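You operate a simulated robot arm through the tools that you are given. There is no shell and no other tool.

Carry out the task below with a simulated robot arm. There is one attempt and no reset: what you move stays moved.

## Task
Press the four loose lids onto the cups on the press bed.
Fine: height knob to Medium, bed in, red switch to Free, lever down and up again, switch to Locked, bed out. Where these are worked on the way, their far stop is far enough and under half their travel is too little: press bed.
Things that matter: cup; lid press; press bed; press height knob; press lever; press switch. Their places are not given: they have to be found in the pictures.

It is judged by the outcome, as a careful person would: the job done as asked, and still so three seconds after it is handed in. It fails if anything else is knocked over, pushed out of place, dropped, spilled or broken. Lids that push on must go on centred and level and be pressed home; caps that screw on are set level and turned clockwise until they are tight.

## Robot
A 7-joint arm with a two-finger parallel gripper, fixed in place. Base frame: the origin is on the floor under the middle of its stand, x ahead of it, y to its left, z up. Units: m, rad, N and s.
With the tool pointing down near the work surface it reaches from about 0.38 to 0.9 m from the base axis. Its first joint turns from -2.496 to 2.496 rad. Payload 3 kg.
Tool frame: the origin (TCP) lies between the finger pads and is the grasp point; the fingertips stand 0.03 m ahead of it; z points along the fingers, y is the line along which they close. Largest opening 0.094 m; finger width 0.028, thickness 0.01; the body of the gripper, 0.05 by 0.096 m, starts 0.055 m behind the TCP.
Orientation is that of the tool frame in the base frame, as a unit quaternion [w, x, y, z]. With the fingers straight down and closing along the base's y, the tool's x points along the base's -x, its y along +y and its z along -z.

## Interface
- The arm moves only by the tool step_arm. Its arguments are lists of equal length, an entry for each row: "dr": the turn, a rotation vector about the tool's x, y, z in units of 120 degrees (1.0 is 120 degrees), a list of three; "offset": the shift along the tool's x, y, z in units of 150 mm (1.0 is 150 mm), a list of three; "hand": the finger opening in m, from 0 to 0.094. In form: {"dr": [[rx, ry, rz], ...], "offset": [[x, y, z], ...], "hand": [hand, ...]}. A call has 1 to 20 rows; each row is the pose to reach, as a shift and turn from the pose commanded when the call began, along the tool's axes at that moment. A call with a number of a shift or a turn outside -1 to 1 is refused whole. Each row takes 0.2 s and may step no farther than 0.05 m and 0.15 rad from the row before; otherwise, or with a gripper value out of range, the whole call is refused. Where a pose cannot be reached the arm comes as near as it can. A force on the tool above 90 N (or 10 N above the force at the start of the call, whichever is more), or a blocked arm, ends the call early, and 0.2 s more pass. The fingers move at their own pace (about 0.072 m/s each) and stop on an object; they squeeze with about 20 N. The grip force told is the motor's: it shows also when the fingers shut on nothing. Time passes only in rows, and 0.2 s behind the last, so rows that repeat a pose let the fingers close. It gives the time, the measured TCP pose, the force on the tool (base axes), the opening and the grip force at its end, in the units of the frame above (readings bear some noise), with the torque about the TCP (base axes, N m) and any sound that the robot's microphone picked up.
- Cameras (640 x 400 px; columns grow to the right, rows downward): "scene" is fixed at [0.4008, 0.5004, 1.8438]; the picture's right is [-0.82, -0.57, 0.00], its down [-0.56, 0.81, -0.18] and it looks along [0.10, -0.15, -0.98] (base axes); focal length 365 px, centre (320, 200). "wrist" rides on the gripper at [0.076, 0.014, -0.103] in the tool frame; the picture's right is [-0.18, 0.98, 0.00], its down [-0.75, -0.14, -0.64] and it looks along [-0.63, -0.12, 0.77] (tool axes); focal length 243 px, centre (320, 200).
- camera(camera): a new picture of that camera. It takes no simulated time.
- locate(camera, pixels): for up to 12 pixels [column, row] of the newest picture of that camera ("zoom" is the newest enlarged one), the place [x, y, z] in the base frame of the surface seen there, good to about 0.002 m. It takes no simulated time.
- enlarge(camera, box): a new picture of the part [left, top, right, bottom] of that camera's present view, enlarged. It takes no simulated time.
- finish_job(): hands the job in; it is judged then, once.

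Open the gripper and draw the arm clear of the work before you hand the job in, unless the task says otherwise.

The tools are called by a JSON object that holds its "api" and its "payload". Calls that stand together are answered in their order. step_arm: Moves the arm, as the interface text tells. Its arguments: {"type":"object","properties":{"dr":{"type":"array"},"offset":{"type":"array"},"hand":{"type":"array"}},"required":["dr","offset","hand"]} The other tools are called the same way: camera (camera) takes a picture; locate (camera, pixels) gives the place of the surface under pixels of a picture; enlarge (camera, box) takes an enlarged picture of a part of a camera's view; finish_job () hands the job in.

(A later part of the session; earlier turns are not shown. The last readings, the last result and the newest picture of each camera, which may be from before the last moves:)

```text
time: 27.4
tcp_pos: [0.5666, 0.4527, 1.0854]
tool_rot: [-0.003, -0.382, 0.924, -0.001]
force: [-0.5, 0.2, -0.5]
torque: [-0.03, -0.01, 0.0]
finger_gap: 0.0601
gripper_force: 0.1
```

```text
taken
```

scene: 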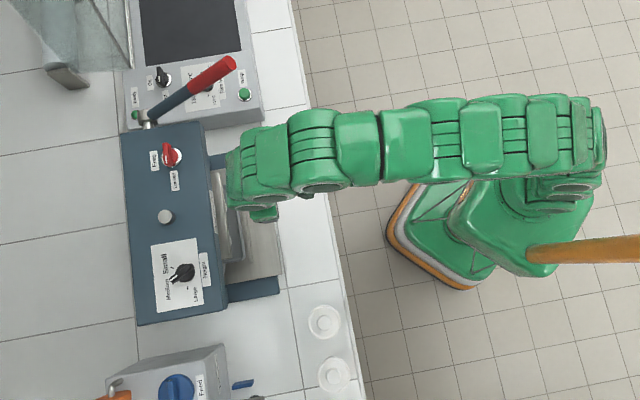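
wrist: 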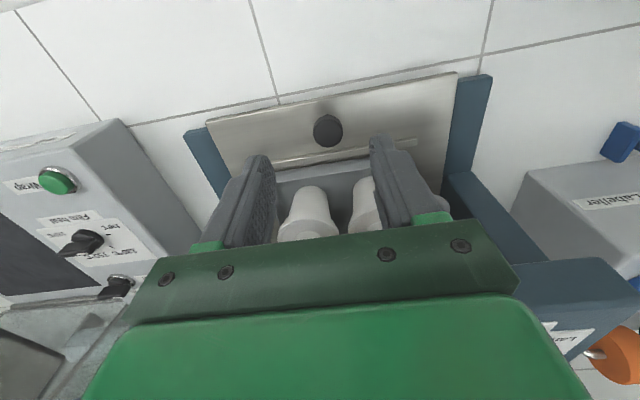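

Bed is in. I record the bed knob's new place and then move back and up to tilt for the switch.

{"api": "locate", "payload": {"camera": "wrist", "pixels": [[328, 130], [315, 130], [341, 130], [328, 140], [328, 120], [300, 230]]}}

{"api": "step_arm", "payload": {"dr": [[0, -0.06, 0], [0, -0.12, 0], [0, -0.18, 0], [0, -0.24, 0], [0, -0.3, 0], [0, -0.36, 0], [0, -0.42, 0], [0, -0.46, 0], [0, -0.5, 0]], "offset": [[0, -0.08, -0.15], [0, -0.16, -0.3], [0, -0.25, -0.45], [0, -0.34, -0.6], [0, -0.43, -0.7], [0, -0.52, -0.7], [0, -0.58, -0.7], [0, -0.62, -0.7], [0, -0.62, -0.7]], "hand": [0.06, 0.03, 0.0, 0.0, 0.0, 0.0, 0.0, 0.0, 0.0]}}

{"api": "camera", "payload": {"camera": "wrist"}}

{"api": "camera", "payload": {"camera": "scene"}}

```text
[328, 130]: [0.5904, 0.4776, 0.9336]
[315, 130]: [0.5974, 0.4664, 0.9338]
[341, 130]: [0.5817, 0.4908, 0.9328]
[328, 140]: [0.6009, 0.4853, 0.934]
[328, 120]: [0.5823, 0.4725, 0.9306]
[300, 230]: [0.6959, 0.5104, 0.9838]
```

```text
time: 29.4
tcp_pos: [0.6298, 0.3862, 1.1902]
tool_rot: [0.46, -0.331, 0.802, 0.19]
force: [0.1, 0.4, 0.4]
torque: [-0.04, 0.01, 0.02]
finger_gap: 0.0
gripper_force: 19.9
```

```text
taken
```

wrist: 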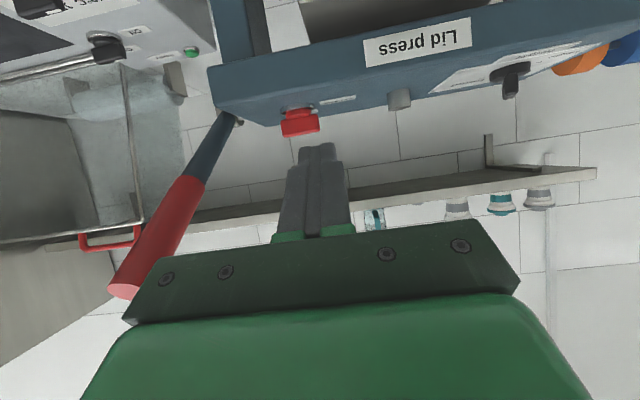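

```text
taken
```

scene: 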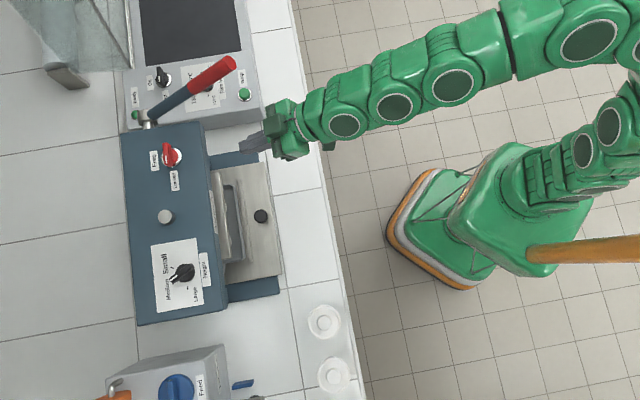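

The bed is fully in and the wrist view shows the red switch at (300,122), with the lever to the left at (160,230). I move the closed fingertip in front of the switch handle's +v (pointer) end.

{"api": "step_arm", "payload": {"dr": [[0, 0, 0], [0, 0, 0], [0, 0, 0], [0, 0, 0]], "offset": [[-0.081, -0.02, 0.191], [-0.162, -0.04, 0.382], [-0.243, -0.062, 0.573], [-0.324, -0.083, 0.764]], "hand": [0.0, 0.0, 0.0, 0.0]}}

{"api": "camera", "payload": {"camera": "wrist"}}

{"api": "enlarge", "payload": {"camera": "scene", "box": [132, 110, 260, 190]}}

```text
time: 30.4
tcp_pos: [0.7279, 0.461, 1.1751]
tool_rot: [0.459, -0.331, 0.802, 0.189]
force: [0.3, -0.1, -0.6]
torque: [0.0, 0.0, 0.02]
finger_gap: 0.0003
gripper_force: 19.6
```

```text
taken
```

wrist: 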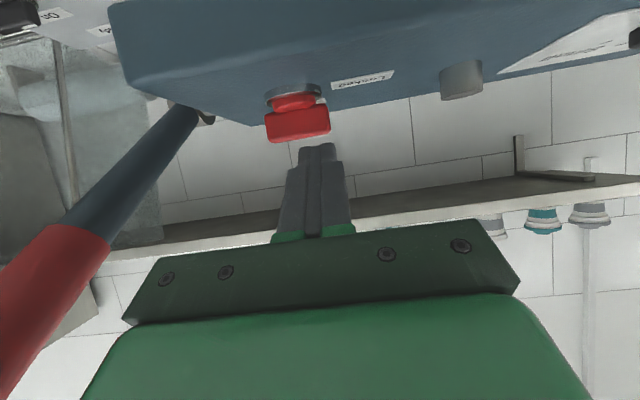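

```text
5.00 times, centred on (196, 150) of scene
```

zoom: 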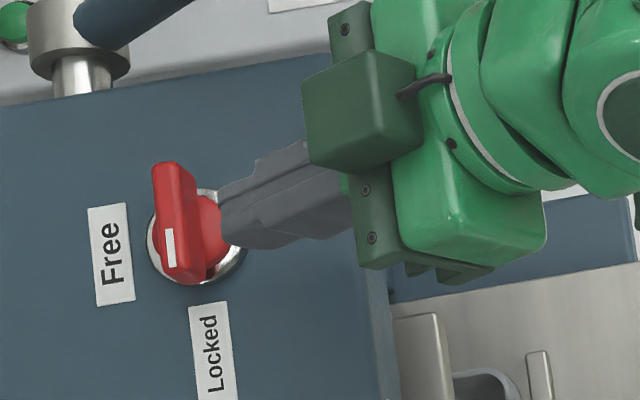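

I check the finger position against the handle with located points in this zoom.

{"api": "locate", "payload": {"camera": "zoom", "pixels": [[225, 200], [228, 220], [240, 240], [260, 215], [165, 175], [175, 220], [185, 270], [215, 230], [240, 225], [180, 205]]}}

{"api": "locate", "payload": {"camera": "wrist", "pixels": [[297, 122], [270, 128], [325, 118], [317, 148], [308, 150], [328, 150]]}}

```text
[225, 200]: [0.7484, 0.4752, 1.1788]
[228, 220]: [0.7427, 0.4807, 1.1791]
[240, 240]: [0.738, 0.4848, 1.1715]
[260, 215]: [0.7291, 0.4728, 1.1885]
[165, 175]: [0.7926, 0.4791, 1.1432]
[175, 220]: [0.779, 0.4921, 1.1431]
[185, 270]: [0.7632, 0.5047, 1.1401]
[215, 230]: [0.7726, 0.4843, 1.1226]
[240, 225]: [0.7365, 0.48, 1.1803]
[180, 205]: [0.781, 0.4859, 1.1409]
```

```text
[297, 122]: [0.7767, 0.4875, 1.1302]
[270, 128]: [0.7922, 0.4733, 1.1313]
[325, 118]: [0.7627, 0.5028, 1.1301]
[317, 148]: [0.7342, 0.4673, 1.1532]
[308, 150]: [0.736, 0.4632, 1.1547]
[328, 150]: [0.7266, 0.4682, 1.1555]
```

Finger spans v≈−0.197…−0.177 and the handle spans −0.222…−0.181, so I shift +v 4.5 mm, lower to z≈1.154 and push forward in stages.

{"api": "step_arm", "payload": {"dr": [[0, 0, 0], [0, 0, 0], [0, 0, 0], [0, 0, 0], [0, 0, 0]], "offset": [[0.06, 0.03, 0.035], [0.121, 0.03, 0.07], [0.071, 0.03, 0.157], [0.0443, 0.03, 0.2028], [0.0177, 0.03, 0.249]], "hand": [0.0, 0.0, 0.0, 0.0, 0.0]}}

{"api": "enlarge", "payload": {"camera": "scene", "box": [132, 110, 260, 190]}}

```text
time: 31.6
tcp_pos: [0.7465, 0.4865, 1.1557]
tool_rot: [0.461, -0.332, 0.801, 0.19]
force: [-7.4, 2.9, 12.4]
torque: [0.2, -0.22, 0.14]
finger_gap: 0.0001
gripper_force: 20.1
```

```text
5.00 times, centred on (196, 150) of scene
```

zoom: 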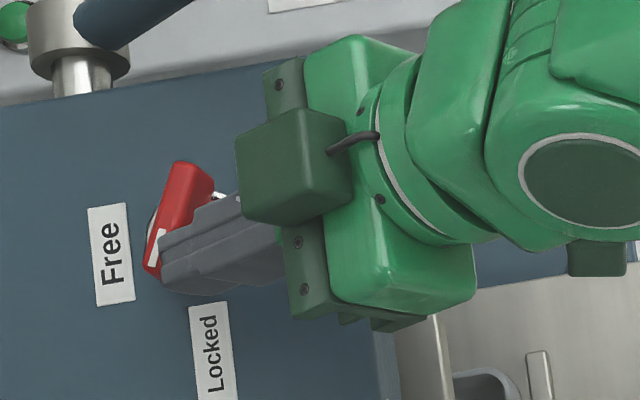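

The switch is turning clockwise. I continue pushing another 14 mm along +u.

{"api": "step_arm", "payload": {"dr": [[0, 0, 0], [0, 0, 0], [0, 0, 0]], "offset": [[-0.0233, 0, 0.0404], [-0.0467, 0, 0.0808], [-0.0467, 0, 0.0808]], "hand": [0.0, 0.0, 0.0]}}

{"api": "enlarge", "payload": {"camera": "scene", "box": [132, 110, 260, 190]}}

{"api": "camera", "payload": {"camera": "wrist"}}

```text
time: 32.5
tcp_pos: [0.7548, 0.4982, 1.1527]
tool_rot: [0.46, -0.33, 0.802, 0.19]
force: [-0.1, 0.4, -0.2]
torque: [0.03, 0.01, -0.01]
finger_gap: 0.0001
gripper_force: 19.9
```

```text
5.00 times, centred on (196, 150) of scene
```

zoom: 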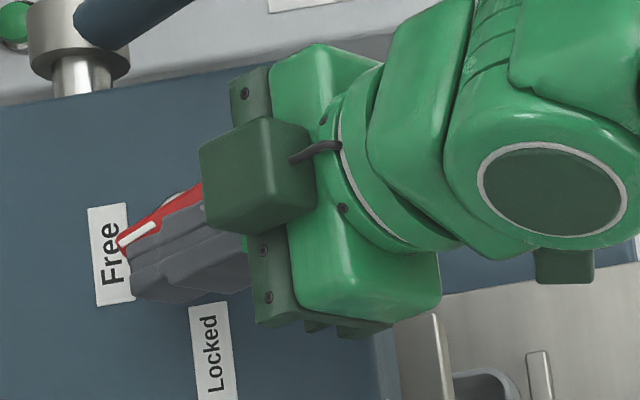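

```text
taken
```

wrist: 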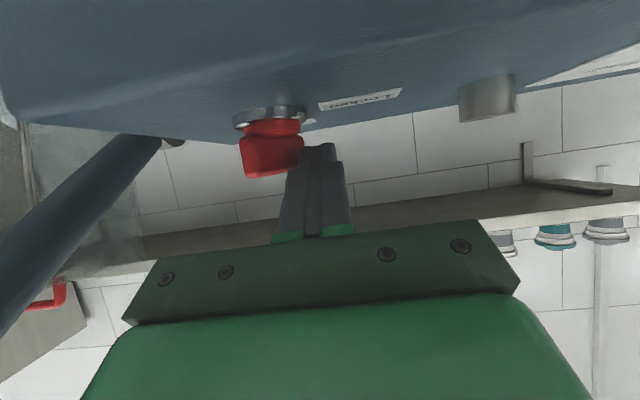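

The handle is near Free with force at zero. I zoom in to see its exact angle.

{"api": "enlarge", "payload": {"camera": "scene", "box": [145, 135, 193, 165]}}

{"api": "locate", "payload": {"camera": "zoom", "pixels": [[170, 250], [200, 225], [230, 205], [260, 185], [290, 170], [315, 155], [150, 270]]}}

```text
13.33 times, centred on (169, 150) of scene
```

zoom: 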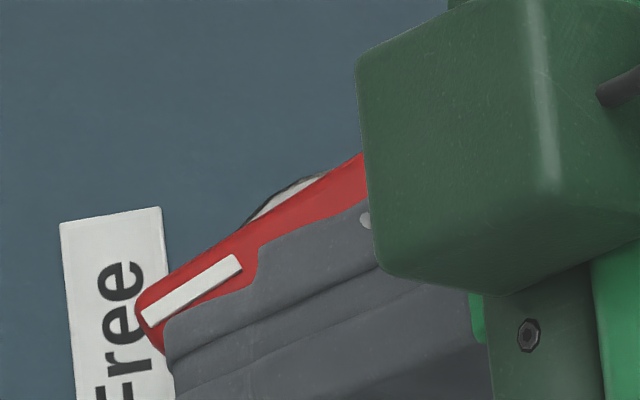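

```text
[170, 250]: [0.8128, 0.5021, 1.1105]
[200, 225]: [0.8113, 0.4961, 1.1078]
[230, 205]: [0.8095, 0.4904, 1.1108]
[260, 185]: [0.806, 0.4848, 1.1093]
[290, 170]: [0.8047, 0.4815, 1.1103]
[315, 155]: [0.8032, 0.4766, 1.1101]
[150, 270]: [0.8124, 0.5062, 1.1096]
```

The handle is still ~20° short of the Free direction (+u). I press the finger's side in −v by 5 mm to bring it fully round.

{"api": "step_arm", "payload": {"dr": [[0, 0, 0], [0, 0, 0], [0, 0, 0]], "offset": [[0, -0.015, 0], [0, -0.033, 0], [0, -0.033, 0]], "hand": [0.0, 0.0, 0.0]}}

{"api": "enlarge", "payload": {"camera": "scene", "box": [145, 135, 193, 165]}}

```text
time: 33.2
tcp_pos: [0.7585, 0.4945, 1.154]
tool_rot: [0.46, -0.331, 0.802, 0.189]
force: [-2.0, 4.3, -1.6]
torque: [0.04, 0.05, 0.13]
finger_gap: 0.0001
gripper_force: 20.5
```

```text
13.33 times, centred on (169, 150) of scene
```

zoom: 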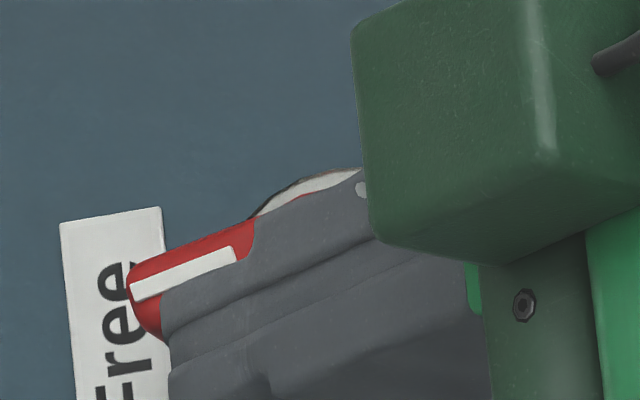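

Mark slope is now ~22° vs. 10° for +u. I push another 4 mm in −v.

{"api": "step_arm", "payload": {"dr": [[0, 0, 0], [0, 0, 0], [0, 0, 0]], "offset": [[0, -0.015, 0], [0, -0.027, 0], [0, -0.027, 0]], "hand": [0.0, 0.0, 0.0]}}

{"api": "enlarge", "payload": {"camera": "scene", "box": [145, 135, 193, 165]}}

```text
time: 34.0
tcp_pos: [0.7597, 0.4945, 1.1533]
tool_rot: [0.459, -0.332, 0.802, 0.189]
force: [-8.6, 20.6, 3.7]
torque: [0.24, 0.06, 0.44]
finger_gap: 0.0
gripper_force: 20.0
```

```text
13.33 times, centred on (169, 150) of scene
```

zoom: 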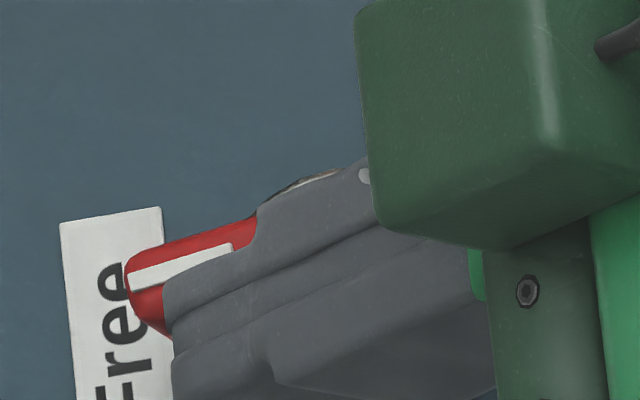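

Force rose to ~22 N with little motion, so it may be at its stop. I back the finger off and look at the switch unobstructed.

{"api": "step_arm", "payload": {"dr": [[0, 0, 0], [0, 0, 0], [0, 0, 0], [0, 0, 0]], "offset": [[0, 0.04, 0], [0.067, 0.05, -0.116], [0.16, 0.05, -0.277], [0.12, 0.05, -0.45]], "hand": [0.0, 0.0, 0.0, 0.0]}}

{"api": "enlarge", "payload": {"camera": "scene", "box": [140, 130, 204, 170]}}

{"api": "locate", "payload": {"camera": "zoom", "pixels": [[165, 265], [200, 252], [240, 240], [280, 227], [320, 215], [350, 205], [312, 274]]}}

```text
time: 35.0
tcp_pos: [0.7079, 0.4505, 1.1737]
tool_rot: [0.46, -0.332, 0.801, 0.19]
force: [-1.5, 0.2, 0.1]
torque: [0.05, -0.01, 0.02]
finger_gap: 0.0
gripper_force: 20.2
```

```text
10.00 times, centred on (172, 150) of scene
```

zoom: 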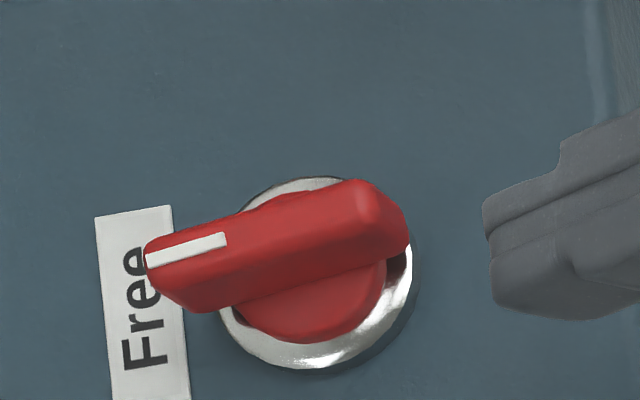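

```text
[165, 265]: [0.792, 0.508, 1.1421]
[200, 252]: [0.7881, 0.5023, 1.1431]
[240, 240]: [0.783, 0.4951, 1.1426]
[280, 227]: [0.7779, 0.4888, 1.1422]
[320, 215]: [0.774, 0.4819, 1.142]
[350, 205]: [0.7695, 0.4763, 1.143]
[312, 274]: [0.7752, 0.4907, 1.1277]
```

The handle is ~8° from the exact Free direction. I go back in with the fingertip further along the handle for more leverage and press it toward −v to check for the stop.

{"api": "step_arm", "payload": {"dr": [[0, 0, 0], [0, 0, 0], [0, 0, 0], [0, 0, 0], [0, 0, 0], [0, 0, 0]], "offset": [[0.047, 0.027, 0.181], [-0.04, 0.027, 0.331], [-0.13, 0.027, 0.487], [-0.13, -0.005, 0.487], [-0.13, -0.035, 0.487], [-0.13, -0.035, 0.487]], "hand": [0.0, 0.0, 0.0, 0.0, 0.0, 0.0]}}

{"api": "enlarge", "payload": {"camera": "scene", "box": [140, 130, 204, 170]}}

```text
time: 36.5
tcp_pos: [0.7638, 0.4985, 1.1545]
tool_rot: [0.46, -0.332, 0.801, 0.19]
force: [-5.2, 5.0, 5.6]
torque: [0.04, 0.0, 0.08]
finger_gap: 0.0
gripper_force: 20.4
```

```text
10.00 times, centred on (172, 150) of scene
```

zoom: 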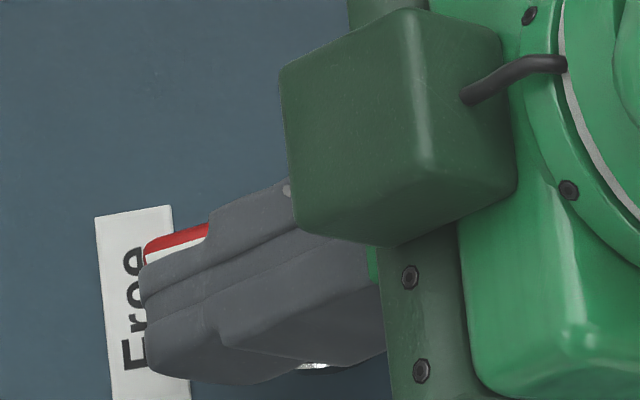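

Side force 7 N; I press 3 mm more to test for the stop.

{"api": "step_arm", "payload": {"dr": [[0, 0, 0], [0, 0, 0], [0, 0, 0]], "offset": [[0, -0.01, 0], [0, -0.02, 0], [0, -0.02, 0]], "hand": [0.0, 0.0, 0.0]}}

{"api": "step_arm", "payload": {"dr": [[0, 0, 0], [0, 0, 0], [0, 0, 0], [0, 0, 0]], "offset": [[0, 0.05, 0], [0.067, 0.06, -0.116], [0.16, 0.06, -0.277], [0.12, 0.06, -0.45]], "hand": [0.0, 0.0, 0.0, 0.0]}}

{"api": "enlarge", "payload": {"camera": "scene", "box": [140, 130, 204, 170]}}

```text
time: 37.2
tcp_pos: [0.7631, 0.4972, 1.1542]
tool_rot: [0.459, -0.333, 0.801, 0.19]
force: [-38.5, 32.2, 19.0]
torque: [0.39, 0.21, 0.3]
finger_gap: 0.0002
gripper_force: 20.0
```

```text
time: 38.2
tcp_pos: [0.7112, 0.4535, 1.1691]
tool_rot: [0.46, -0.331, 0.802, 0.19]
force: [-0.6, -0.3, -0.9]
torque: [-0.01, -0.02, 0.04]
finger_gap: 0.0
gripper_force: 20.3
```

```text
10.00 times, centred on (172, 150) of scene
```

zoom: 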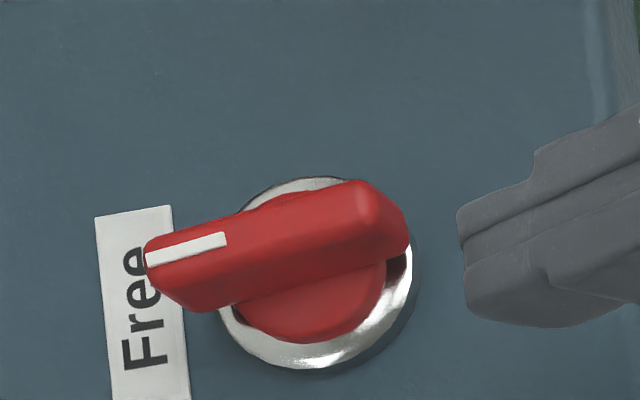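

50 N of side force moves it no further, so the switch is at its Free stop. Next, the lever: I check the neighbouring wrap machine's clearance and the lever's present geometry.

{"api": "camera", "payload": {"camera": "scene"}}

{"api": "locate", "payload": {"camera": "scene", "pixels": [[262, 108], [258, 115], [240, 112], [215, 118], [245, 30], [262, 118], [265, 122], [270, 140], [240, 95], [232, 62], [215, 72], [200, 84]]}}

{"api": "enlarge", "payload": {"camera": "scene", "box": [180, 50, 308, 130]}}

```text
taken
```

scene: 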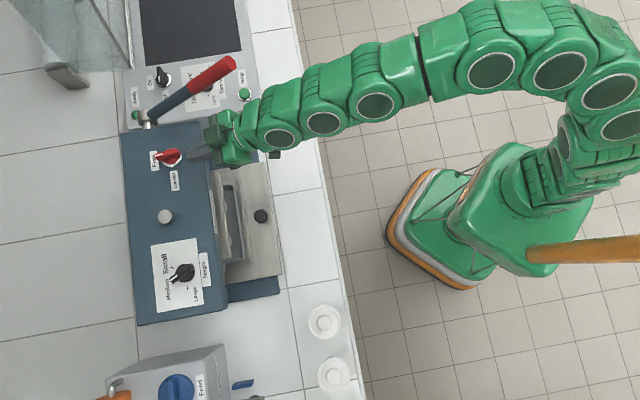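

```text
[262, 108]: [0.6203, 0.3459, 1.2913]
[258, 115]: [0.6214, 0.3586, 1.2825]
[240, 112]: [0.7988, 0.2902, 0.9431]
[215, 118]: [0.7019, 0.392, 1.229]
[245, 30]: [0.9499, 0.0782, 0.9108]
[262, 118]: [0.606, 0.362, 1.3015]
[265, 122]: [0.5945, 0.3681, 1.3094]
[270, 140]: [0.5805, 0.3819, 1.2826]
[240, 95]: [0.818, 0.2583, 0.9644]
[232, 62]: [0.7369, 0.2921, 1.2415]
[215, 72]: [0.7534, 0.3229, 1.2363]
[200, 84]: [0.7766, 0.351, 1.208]
```

```text
5.00 times, centred on (244, 90) of scene
```

zoom: 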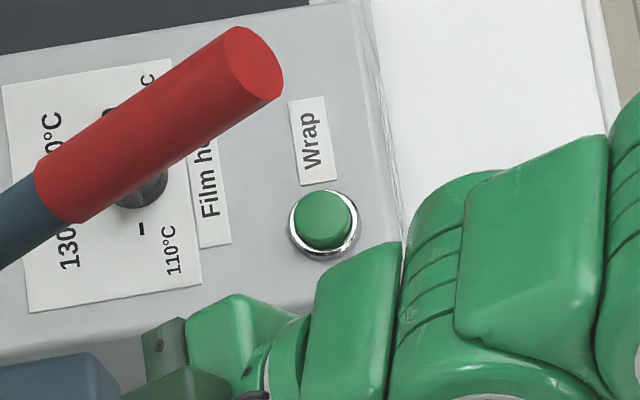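

The lever lies in the plane v≈−0.303 with its red end at u≈0.73, z≈1.245; the wrap machine top (z≈0.943) starts at v≈−0.34. I retreat up and back first, easing the tilt to 45°.

{"api": "step_arm", "payload": {"dr": [[0, 0.032, 0], [0, 0.063, 0], [0, 0.094, 0], [0, 0.125, 0]], "offset": [[-0.053, 0, -0.242], [-0.106, 0, -0.484], [-0.158, 0, -0.726], [-0.211, 0, -0.968]], "hand": [0.0, 0.0, 0.0, 0.0]}}

```text
time: 39.2
tcp_pos: [0.6382, 0.3776, 1.2761]
tool_rot: [0.352, -0.353, 0.855, 0.145]
force: [-0.8, 0.1, -0.6]
torque: [0.01, 0.01, -0.01]
finger_gap: 0.0
gripper_force: 19.6
```

Now I raise to z≈1.32, move sideways over the lever plane (v≈−0.303) and forward above the red grip.

{"api": "step_arm", "payload": {"dr": [[0, 0, 0], [0, 0, 0], [0, 0, 0], [0, 0, 0], [0, 0, 0]], "offset": [[-0.212, 0, -0.212], [-0.212, -0.26, -0.212], [-0.212, -0.53, -0.212], [-0.212, -0.791, -0.212], [-0.419, -0.791, -0.005]], "hand": [0.0, 0.0, 0.0, 0.0, 0.0]}}

{"api": "camera", "payload": {"camera": "wrist"}}

{"api": "camera", "payload": {"camera": "scene"}}

```text
time: 40.5
tcp_pos: [0.7502, 0.3235, 1.3163]
tool_rot: [0.351, -0.353, 0.855, 0.144]
force: [0.5, -0.4, -0.4]
torque: [0.0, -0.01, 0.0]
finger_gap: 0.0
gripper_force: 20.0
```

```text
taken
```

wrist: 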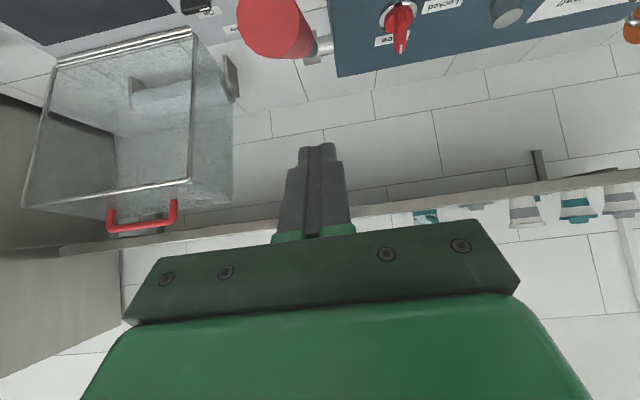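

```text
taken
```

scene: 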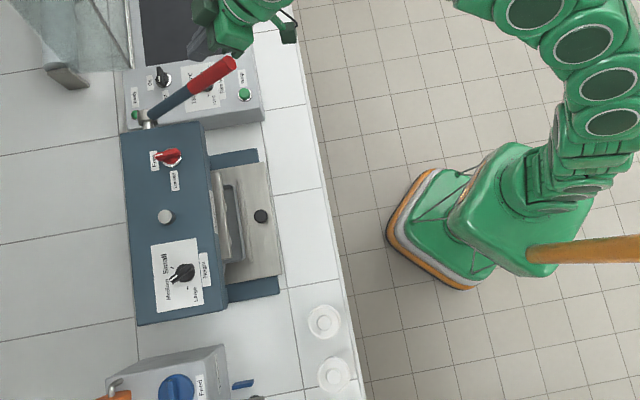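

I check the finger's lateral alignment over the lever with an enlarged scene view.

{"api": "enlarge", "payload": {"camera": "scene", "box": [150, 0, 310, 100]}}

{"api": "locate", "payload": {"camera": "zoom", "pixels": [[160, 200], [170, 220], [185, 180], [200, 150], [220, 200], [300, 235], [250, 280], [280, 260], [320, 240], [345, 235]]}}

```text
4.00 times, centred on (230, 50) of scene
```

zoom: 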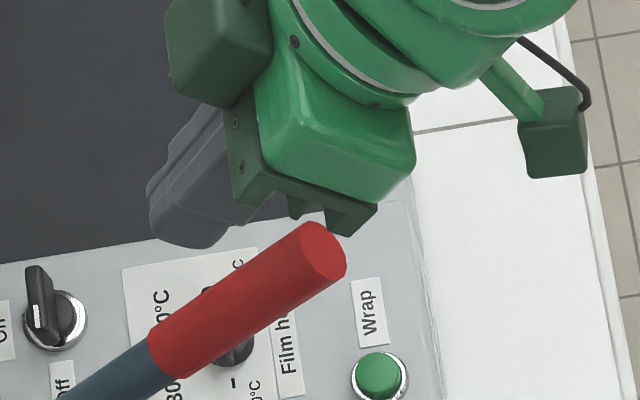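

```text
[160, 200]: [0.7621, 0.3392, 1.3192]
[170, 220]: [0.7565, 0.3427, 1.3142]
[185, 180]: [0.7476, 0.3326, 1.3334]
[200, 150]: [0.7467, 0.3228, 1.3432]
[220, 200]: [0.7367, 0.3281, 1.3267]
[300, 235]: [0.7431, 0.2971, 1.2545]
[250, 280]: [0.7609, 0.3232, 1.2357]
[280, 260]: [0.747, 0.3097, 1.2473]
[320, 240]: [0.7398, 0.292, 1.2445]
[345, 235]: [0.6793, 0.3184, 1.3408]
```

Finger (v≈−0.30) is aligned above the red grip (v≈−0.304). I lower it to contact.

{"api": "step_arm", "payload": {"dr": [[0, 0, 0], [0, 0, 0], [0, 0, 0], [0, 0, 0]], "offset": [[0.08, -0.015, 0.108], [0.198, -0.015, 0.226], [0.269, -0.015, 0.297], [0.269, -0.015, 0.297]], "hand": [0.0, 0.0, 0.0, 0.0]}}

{"api": "enlarge", "payload": {"camera": "scene", "box": [120, 20, 280, 120]}}

{"api": "camera", "payload": {"camera": "wrist"}}

```text
time: 41.5
tcp_pos: [0.7523, 0.3233, 1.2543]
tool_rot: [0.352, -0.353, 0.854, 0.145]
force: [0.6, 0.5, 0.4]
torque: [0.01, 0.02, 0.01]
finger_gap: 0.0002
gripper_force: 19.9
```

```text
4.00 times, centred on (200, 70) of scene
```

zoom: 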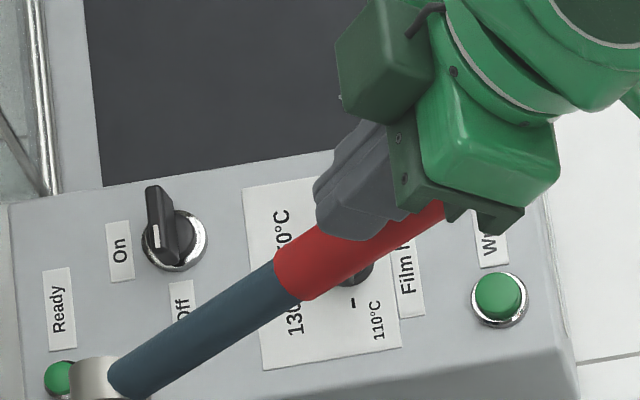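

```text
taken
```

wrist: 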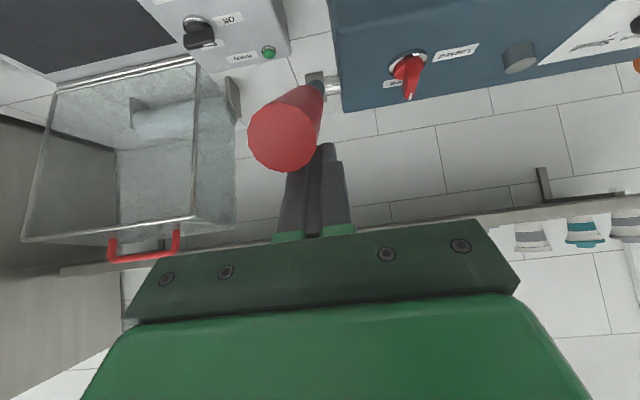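

No contact yet; in the wrist view the lever end (283,138) appears a bit to the left (−v) of the finger (318,160). I measure both.

{"api": "locate", "payload": {"camera": "wrist", "pixels": [[283, 138], [255, 138], [312, 135], [283, 108], [283, 168], [318, 95], [305, 100], [318, 150], [325, 165], [308, 165], [300, 95]]}}

{"api": "locate", "payload": {"camera": "zoom", "pixels": [[330, 200], [345, 235], [380, 200], [420, 225], [290, 275], [350, 255], [440, 210], [320, 260], [200, 320], [150, 370], [130, 375], [470, 215]]}}

```text
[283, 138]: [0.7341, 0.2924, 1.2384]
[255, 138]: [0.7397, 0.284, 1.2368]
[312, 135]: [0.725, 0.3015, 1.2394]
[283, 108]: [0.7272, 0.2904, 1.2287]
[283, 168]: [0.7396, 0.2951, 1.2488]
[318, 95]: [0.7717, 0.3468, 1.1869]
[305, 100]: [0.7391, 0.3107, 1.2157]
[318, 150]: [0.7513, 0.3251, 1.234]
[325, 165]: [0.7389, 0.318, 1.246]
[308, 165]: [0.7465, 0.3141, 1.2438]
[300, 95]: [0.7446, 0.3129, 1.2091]
```

```text
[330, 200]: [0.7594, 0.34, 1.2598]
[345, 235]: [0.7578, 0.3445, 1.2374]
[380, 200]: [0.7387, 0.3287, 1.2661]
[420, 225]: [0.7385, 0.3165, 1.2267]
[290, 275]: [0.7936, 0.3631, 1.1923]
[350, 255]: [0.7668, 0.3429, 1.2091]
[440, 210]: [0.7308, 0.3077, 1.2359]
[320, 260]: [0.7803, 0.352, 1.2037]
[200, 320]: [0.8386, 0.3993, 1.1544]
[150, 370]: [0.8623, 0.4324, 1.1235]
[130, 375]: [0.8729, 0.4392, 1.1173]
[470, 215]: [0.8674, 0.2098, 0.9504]
```

The lever axis is at v≈−0.311 while the finger is at −0.302. I lift 8 mm, shift −v 9 mm, set down again, and start pushing along the lever's arc.

{"api": "step_arm", "payload": {"dr": [[0, 0, 0], [0, 0, 0], [0, 0, 0], [0, 0, 0], [0, 0, 0]], "offset": [[-0.05, 0, -0.05], [-0.05, -0.06, -0.05], [0.0, -0.06, 0.0], [0.115, -0.06, 0.023], [0.229, -0.06, 0.0457]], "hand": [0.0, 0.0, 0.0, 0.0, 0.0]}}

{"api": "camera", "payload": {"camera": "scene"}}

{"api": "camera", "payload": {"camera": "wrist"}}

```text
time: 42.6
tcp_pos: [0.7447, 0.3043, 1.2276]
tool_rot: [0.352, -0.353, 0.855, 0.145]
force: [1.0, -0.3, 1.5]
torque: [0.0, -0.03, 0.01]
finger_gap: 0.0
gripper_force: 19.7
```

```text
taken
```

scene: 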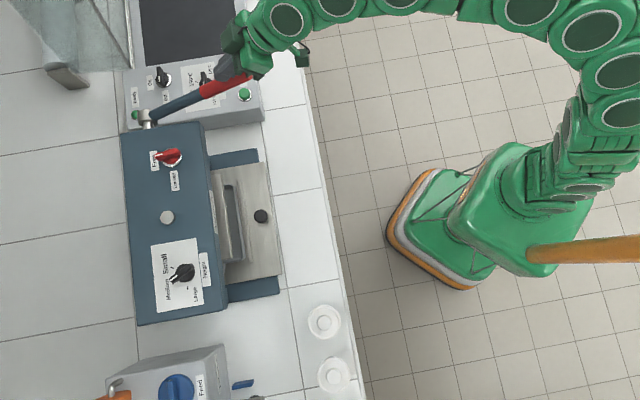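

```text
taken
```

wrist: 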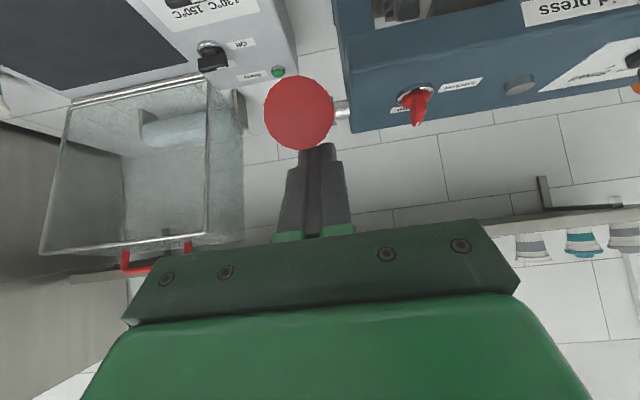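

The lever follows freely. I continue pushing along the arc toward horizontal.

{"api": "step_arm", "payload": {"dr": [[0, 0, 0], [0, 0, 0], [0, 0, 0], [0, 0, 0], [0, 0, 0]], "offset": [[0.118, 0, 0.042], [0.234, 0, 0.0905], [0.343, 0, 0.151], [0.448, 0, 0.22], [0.546, 0, 0.298]], "hand": [0.0, 0.0, 0.0, 0.0, 0.0]}}

{"api": "camera", "payload": {"camera": "scene"}}

{"api": "camera", "payload": {"camera": "wrist"}}

```text
time: 43.9
tcp_pos: [0.725, 0.2842, 1.1374]
tool_rot: [0.351, -0.353, 0.855, 0.145]
force: [-1.1, -0.2, 10.4]
torque: [0.1, -0.02, -0.01]
finger_gap: 0.0
gripper_force: 19.8
```

```text
taken
```

scene: 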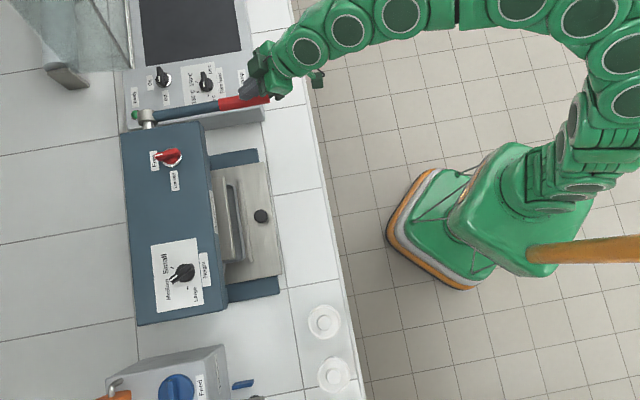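

```text
taken
```

wrist: 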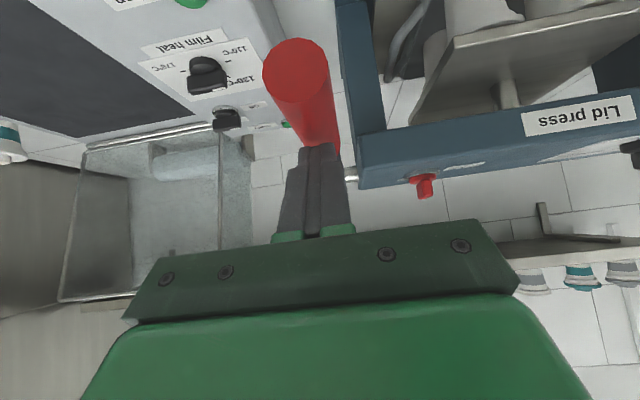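

Force is now ~10 N with the press plate coming down (visible at (530,60) in the wrist view). I continue in small steps to −10°.

{"api": "step_arm", "payload": {"dr": [[0, 0, 0], [0, 0, 0], [0, 0, 0]], "offset": [[0.091, 0, 0.086], [0.1735, 0, 0.18], [0.1735, 0, 0.18]], "hand": [0.0, 0.0, 0.0]}}

{"api": "camera", "payload": {"camera": "wrist"}}

{"api": "camera", "payload": {"camera": "scene"}}

```text
time: 44.3
tcp_pos: [0.7282, 0.2855, 1.1352]
tool_rot: [0.364, -0.35, 0.851, 0.144]
force: [-2.1, 2.5, 37.9]
torque: [0.44, -0.26, 0.09]
finger_gap: 0.0001
gripper_force: 20.0
stopped in row 2: the force on the tool passed its limit at 112 N (the readings are from after the stop); the commanded pose is now the measured one
```

```text
taken
```

wrist: 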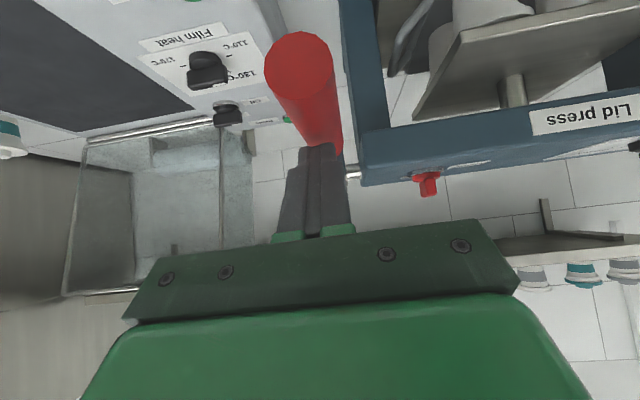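

```text
taken
```

scene: 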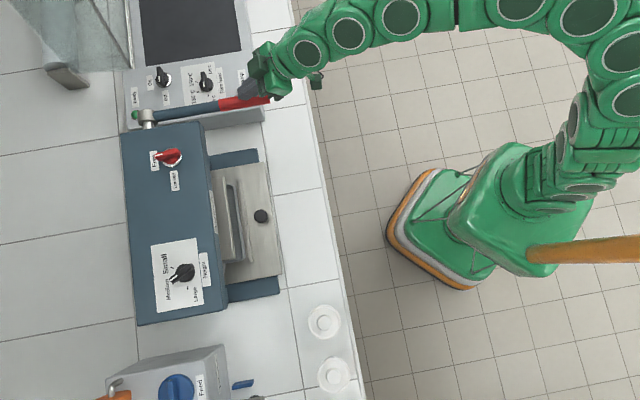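

The force limit tripped (112 N) with the lever near horizontal. I check whether the plate is on the lids and the lever at its stop.

{"api": "enlarge", "payload": {"camera": "wrist", "box": [400, 0, 640, 150]}}

{"api": "locate", "payload": {"camera": "zoom", "pixels": [[120, 110], [60, 280], [300, 150], [200, 50], [90, 60], [300, 230], [450, 100], [400, 180], [180, 30], [30, 40], [600, 60], [500, 30]]}}

{"api": "locate", "payload": {"camera": "scene", "pixels": [[165, 113], [190, 108], [215, 104], [235, 102], [260, 98], [148, 118]]}}

```text
2.67 times, centred on (520, 75) of wrist
```

zoom: 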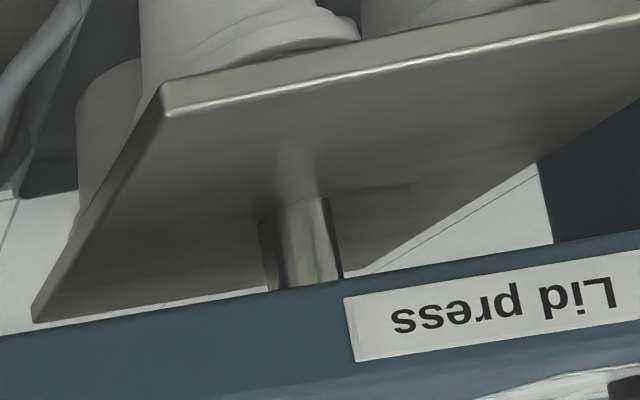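

```text
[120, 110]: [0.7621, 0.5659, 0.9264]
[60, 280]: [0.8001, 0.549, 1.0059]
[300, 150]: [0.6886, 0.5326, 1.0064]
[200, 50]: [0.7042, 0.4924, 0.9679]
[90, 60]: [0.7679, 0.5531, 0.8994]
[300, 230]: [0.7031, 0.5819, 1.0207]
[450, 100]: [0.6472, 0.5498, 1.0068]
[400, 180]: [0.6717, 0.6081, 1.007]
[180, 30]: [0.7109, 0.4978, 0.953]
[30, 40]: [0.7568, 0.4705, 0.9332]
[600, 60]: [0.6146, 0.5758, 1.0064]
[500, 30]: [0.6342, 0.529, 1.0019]
```

```text
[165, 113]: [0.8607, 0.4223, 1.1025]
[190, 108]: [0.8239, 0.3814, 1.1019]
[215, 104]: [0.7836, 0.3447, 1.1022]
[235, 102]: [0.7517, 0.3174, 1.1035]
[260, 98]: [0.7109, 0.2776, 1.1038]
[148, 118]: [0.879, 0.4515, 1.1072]
```

The plate (top z≈1.0065, was 1.043) is down on the lids and the lever is horizontal. I press again gently in 1.5 mm steps to see if there's more travel or a hard stop.

{"api": "step_arm", "payload": {"dr": [[0, 0, 0], [0, 0, 0], [0, 0, 0], [0, 0, 0]], "offset": [[0.007, 0, 0.007], [0.014, 0, 0.014], [0.021, 0, 0.021], [0.021, 0, 0.021]], "hand": [0.0, 0.0, 0.0, 0.0]}}

{"api": "enlarge", "payload": {"camera": "wrist", "box": [400, 0, 640, 150]}}

{"api": "locate", "payload": {"camera": "zoom", "pixels": [[60, 280], [300, 150], [450, 100], [600, 60]]}}

```text
time: 45.1
tcp_pos: [0.7286, 0.2852, 1.1357]
tool_rot: [0.368, -0.35, 0.849, 0.144]
force: [-7.0, 0.9, 35.8]
torque: [0.42, -0.04, 0.04]
finger_gap: 0.0
gripper_force: 19.8
stopped in row 4: the force on the tool passed its limit at 93 N (the readings are from after the stop); the commanded pose is now the measured one
```

```text
2.67 times, centred on (520, 75) of wrist
```

zoom: 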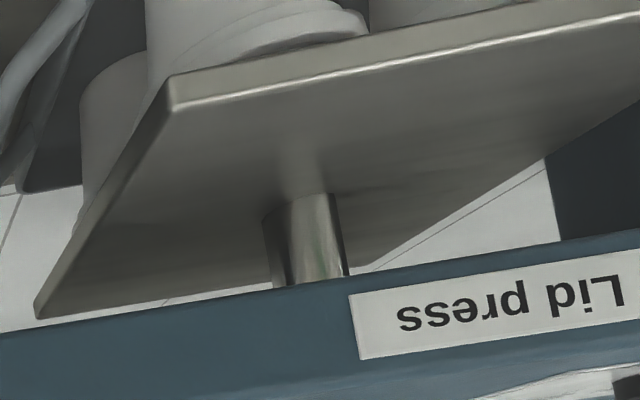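

```text
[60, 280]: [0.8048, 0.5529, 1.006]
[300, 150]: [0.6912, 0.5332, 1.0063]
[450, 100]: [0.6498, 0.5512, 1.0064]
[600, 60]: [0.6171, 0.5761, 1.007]
```

The plate didn't move further at 93 N: hard stop reached. Now I lift the finger to see whether the lever returns by itself.

{"api": "step_arm", "payload": {"dr": [[0, 0, 0], [0, 0, 0], [0, 0, 0]], "offset": [[-0.05, 0, -0.05], [-0.15, 0, -0.15], [-0.2, 0, -0.2]], "hand": [0.0, 0.0, 0.0]}}

{"api": "camera", "payload": {"camera": "scene"}}

{"api": "camera", "payload": {"camera": "wrist"}}

```text
time: 45.9
tcp_pos: [0.7287, 0.2849, 1.1746]
tool_rot: [0.366, -0.35, 0.85, 0.144]
force: [0.0, -1.0, 0.2]
torque: [0.03, 0.01, -0.01]
finger_gap: 0.0
gripper_force: 20.4
```

```text
taken
```

scene: 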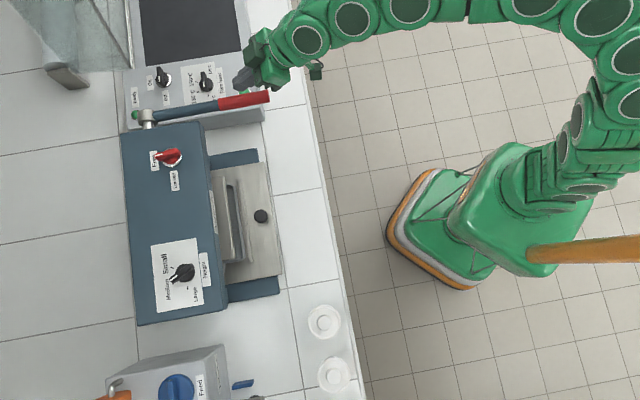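

```text
taken
```

wrist: 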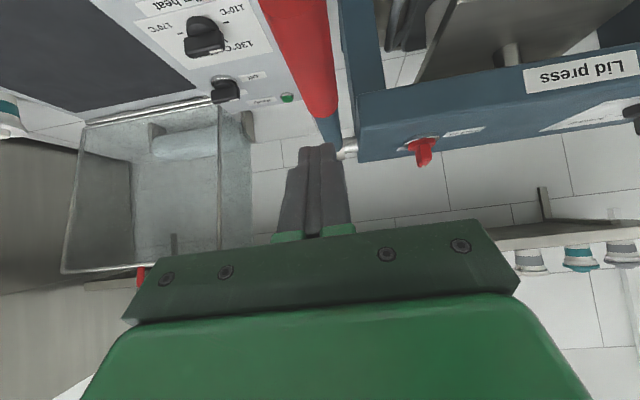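

The lever stays down, so I must lift it. I open the fingers and lower them to straddle the red grip (axis v≈−0.312, z≈1.09).

{"api": "step_arm", "payload": {"dr": [[0, 0, 0], [0, 0, 0], [0, 0, 0], [0, 0, 0], [0, 0, 0], [0, 0, 0]], "offset": [[0, 0, 0], [0, 0, 0], [0, 0, 0], [0.125, 0.005, 0.127], [0.25, 0.01, 0.253], [0.374, 0.01, 0.38]], "hand": [0.07, 0.07, 0.07, 0.07, 0.07, 0.07]}}

{"api": "camera", "payload": {"camera": "wrist"}}

{"api": "enlarge", "payload": {"camera": "scene", "box": [180, 50, 340, 150]}}

```text
time: 47.3
tcp_pos: [0.7311, 0.2826, 1.0943]
tool_rot: [0.366, -0.35, 0.851, 0.143]
force: [-0.3, -0.1, 0.1]
torque: [-0.02, 0.02, -0.01]
finger_gap: 0.07
gripper_force: 0.1
```

```text
taken
```

wrist: 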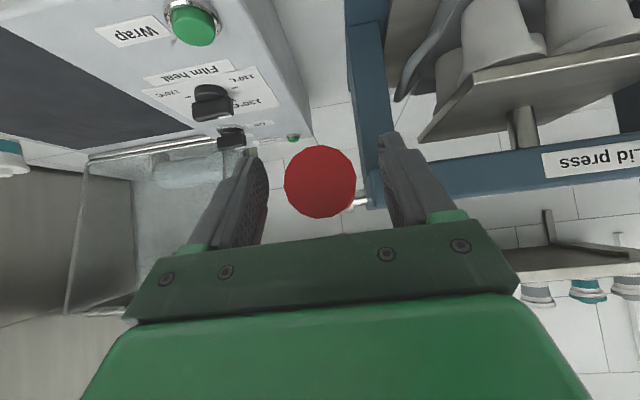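

```text
4.00 times, centred on (260, 100) of scene
```

zoom: 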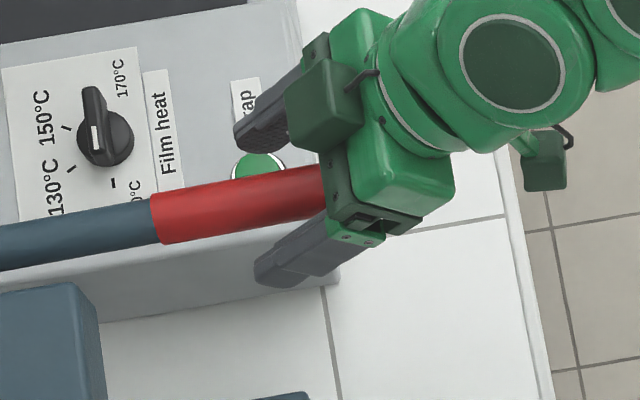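

The lever end (320,182) sits between the fingers. I measure centring before closing.

{"api": "locate", "payload": {"camera": "wrist", "pixels": [[320, 182], [288, 182], [354, 180], [320, 150], [320, 214], [262, 190], [384, 170]]}}

```text
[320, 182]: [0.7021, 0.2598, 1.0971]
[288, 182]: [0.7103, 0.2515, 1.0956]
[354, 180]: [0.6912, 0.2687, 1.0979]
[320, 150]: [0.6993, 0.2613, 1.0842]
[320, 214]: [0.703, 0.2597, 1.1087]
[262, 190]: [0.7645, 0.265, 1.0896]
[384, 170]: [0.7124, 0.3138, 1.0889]
```

Lever axis v≈−0.312, finger mid v≈−0.317: I shift +5 mm and close.

{"api": "step_arm", "payload": {"dr": [[0, 0, 0], [0, 0, 0], [0, 0, 0], [0, 0, 0], [0, 0, 0]], "offset": [[0, 0.033, 0], [0, 0.033, 0], [0, 0.033, 0], [0, 0.033, 0], [0, 0.033, 0]], "hand": [0.07, 0.05, 0.03, 0.01, 0.01]}}

```text
time: 48.5
tcp_pos: [0.729, 0.2876, 1.0944]
tool_rot: [0.366, -0.349, 0.85, 0.144]
force: [18.5, -16.1, -0.3]
torque: [-0.1, 0.19, 0.45]
finger_gap: 0.0319
gripper_force: 45.1
```

The lever is gripped (gap 0.032). I lift it along its arc, first to ~16°.

{"api": "step_arm", "payload": {"dr": [[0, 0, 0], [0, 0, 0], [0, 0, 0], [0, 0, 0]], "offset": [[-0.07, -0.004, -0.058], [-0.14, -0.006, -0.112], [-0.228, -0.006, -0.167], [-0.318, -0.006, -0.2203]], "hand": [0.01, 0.01, 0.01, 0.01]}}

{"api": "camera", "payload": {"camera": "wrist"}}

{"api": "camera", "payload": {"camera": "scene"}}

```text
time: 49.5
tcp_pos: [0.7349, 0.296, 1.1534]
tool_rot: [0.366, -0.35, 0.85, 0.145]
force: [32.5, -33.5, -0.7]
torque: [-0.24, 0.23, 0.68]
finger_gap: 0.037
gripper_force: 23.7
```

```text
taken
```

wrist: 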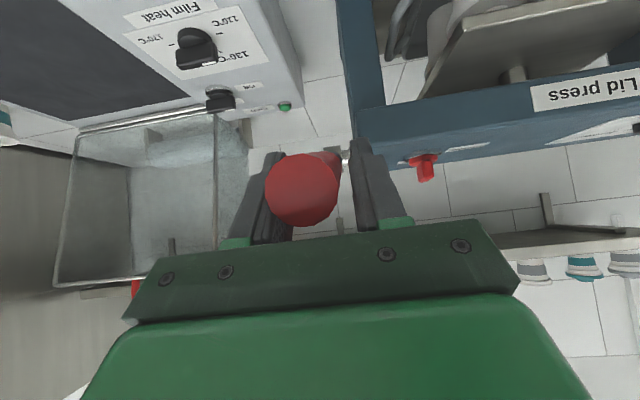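

```text
taken
```

scene: 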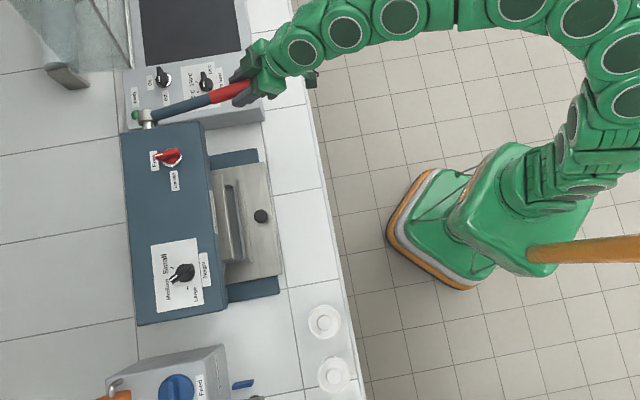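

The lever rises with the grip; the left finger presses (side force −47 N), so I shift −v 3 mm and continue up to ~34°.

{"api": "step_arm", "payload": {"dr": [[0, 0, 0], [0, 0, 0], [0, 0, 0], [0, 0, 0], [0, 0, 0], [0, 0, 0]], "offset": [[0, -0.02, 0], [-0.096, -0.02, -0.042], [-0.192, -0.02, -0.0825], [-0.267, -0.02, -0.105], [-0.3415, -0.02, -0.1267], [-0.43, -0.02, -0.145]], "hand": [0.01, 0.01, 0.01, 0.01, 0.01, 0.01]}}

{"api": "camera", "payload": {"camera": "wrist"}}

{"api": "camera", "payload": {"camera": "scene"}}

```text
time: 50.9
tcp_pos: [0.7536, 0.3153, 1.2166]
tool_rot: [0.366, -0.349, 0.85, 0.144]
force: [24.3, -36.3, 2.1]
torque: [-0.71, 0.14, 0.11]
finger_gap: 0.0346
gripper_force: 21.5
```

```text
taken
```

wrist: 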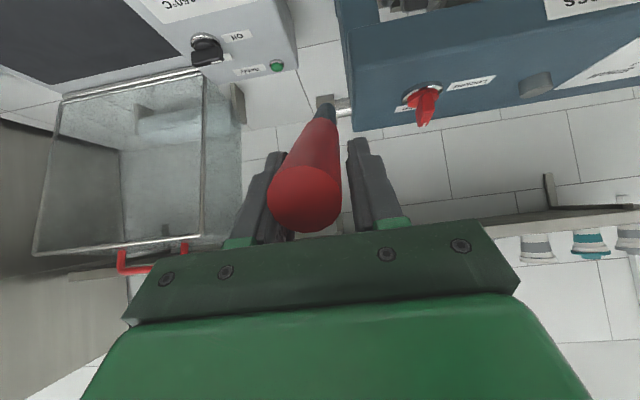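

```text
taken
```

scene: 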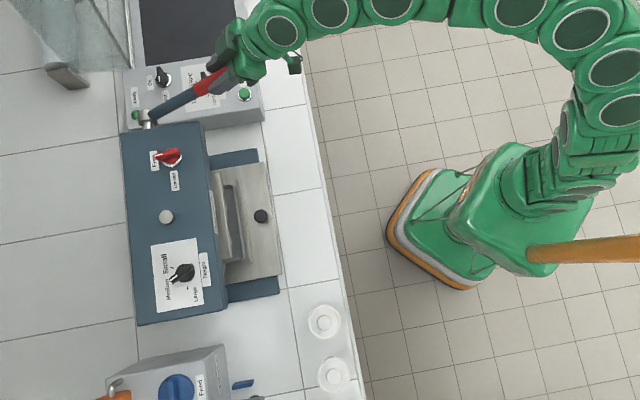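

The lever is nearly up (≈33°). I go a few more mm along the arc until it meets its upper stop, also relieving the side load.

{"api": "step_arm", "payload": {"dr": [[0, 0, 0], [0, 0, 0], [0, 0, 0], [0, 0, 0]], "offset": [[0, -0.015, 0], [-0.047, -0.015, -0.008], [-0.09, -0.015, -0.012], [-0.09, -0.015, -0.012]], "hand": [0.01, 0.01, 0.01, 0.01]}}

{"api": "enlarge", "payload": {"camera": "scene", "box": [120, 20, 280, 120]}}

{"api": "locate", "payload": {"camera": "zoom", "pixels": [[150, 360], [200, 325], [250, 295], [300, 270], [350, 240]]}}

{"api": "camera", "payload": {"camera": "wrist"}}

```text
time: 51.9
tcp_pos: [0.7618, 0.3195, 1.2242]
tool_rot: [0.365, -0.35, 0.851, 0.145]
force: [0.2, -13.2, 0.2]
torque: [-0.72, 0.58, 0.1]
finger_gap: 0.0314
gripper_force: 44.6
```

```text
4.00 times, centred on (200, 70) of scene
```

zoom: 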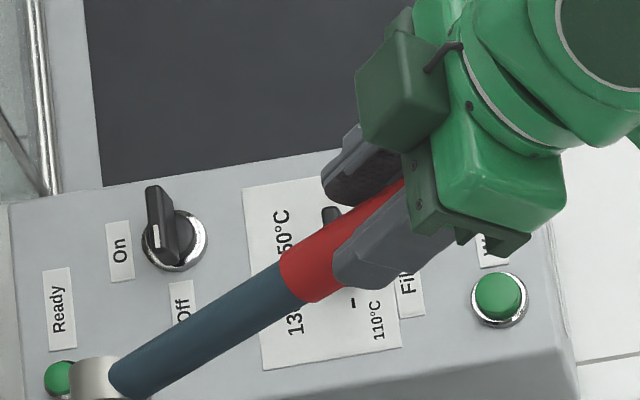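

```text
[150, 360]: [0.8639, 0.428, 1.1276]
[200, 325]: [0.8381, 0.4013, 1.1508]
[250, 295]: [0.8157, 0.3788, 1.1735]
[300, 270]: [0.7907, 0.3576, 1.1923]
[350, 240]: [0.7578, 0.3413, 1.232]
```

```text
taken
```

wrist: 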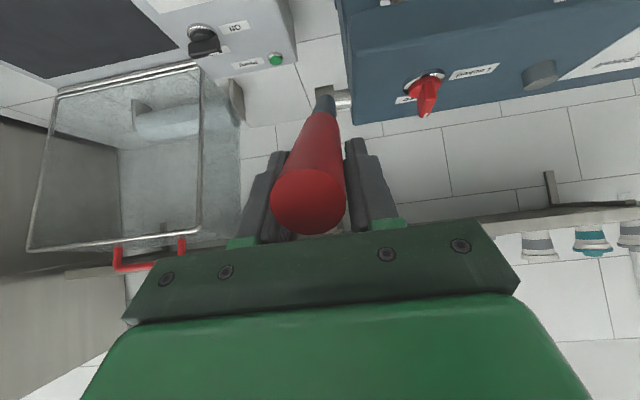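

The lever surface matches its original upper position (z 1.1508 at u 0.876 vs 1.1513). I nudge 4 mm more to confirm the stop, then release.

{"api": "step_arm", "payload": {"dr": [[0, 0, 0], [0, 0, 0], [0, 0, 0]], "offset": [[-0.017, 0, -0.002], [-0.033, 0, -0.004], [-0.033, 0, -0.004]], "hand": [0.01, 0.01, 0.01]}}

```text
time: 52.7
tcp_pos: [0.7631, 0.3216, 1.2282]
tool_rot: [0.365, -0.35, 0.85, 0.144]
force: [-14.4, 5.1, 1.5]
torque: [-0.32, 0.62, -0.04]
finger_gap: 0.0315
gripper_force: 45.6
```

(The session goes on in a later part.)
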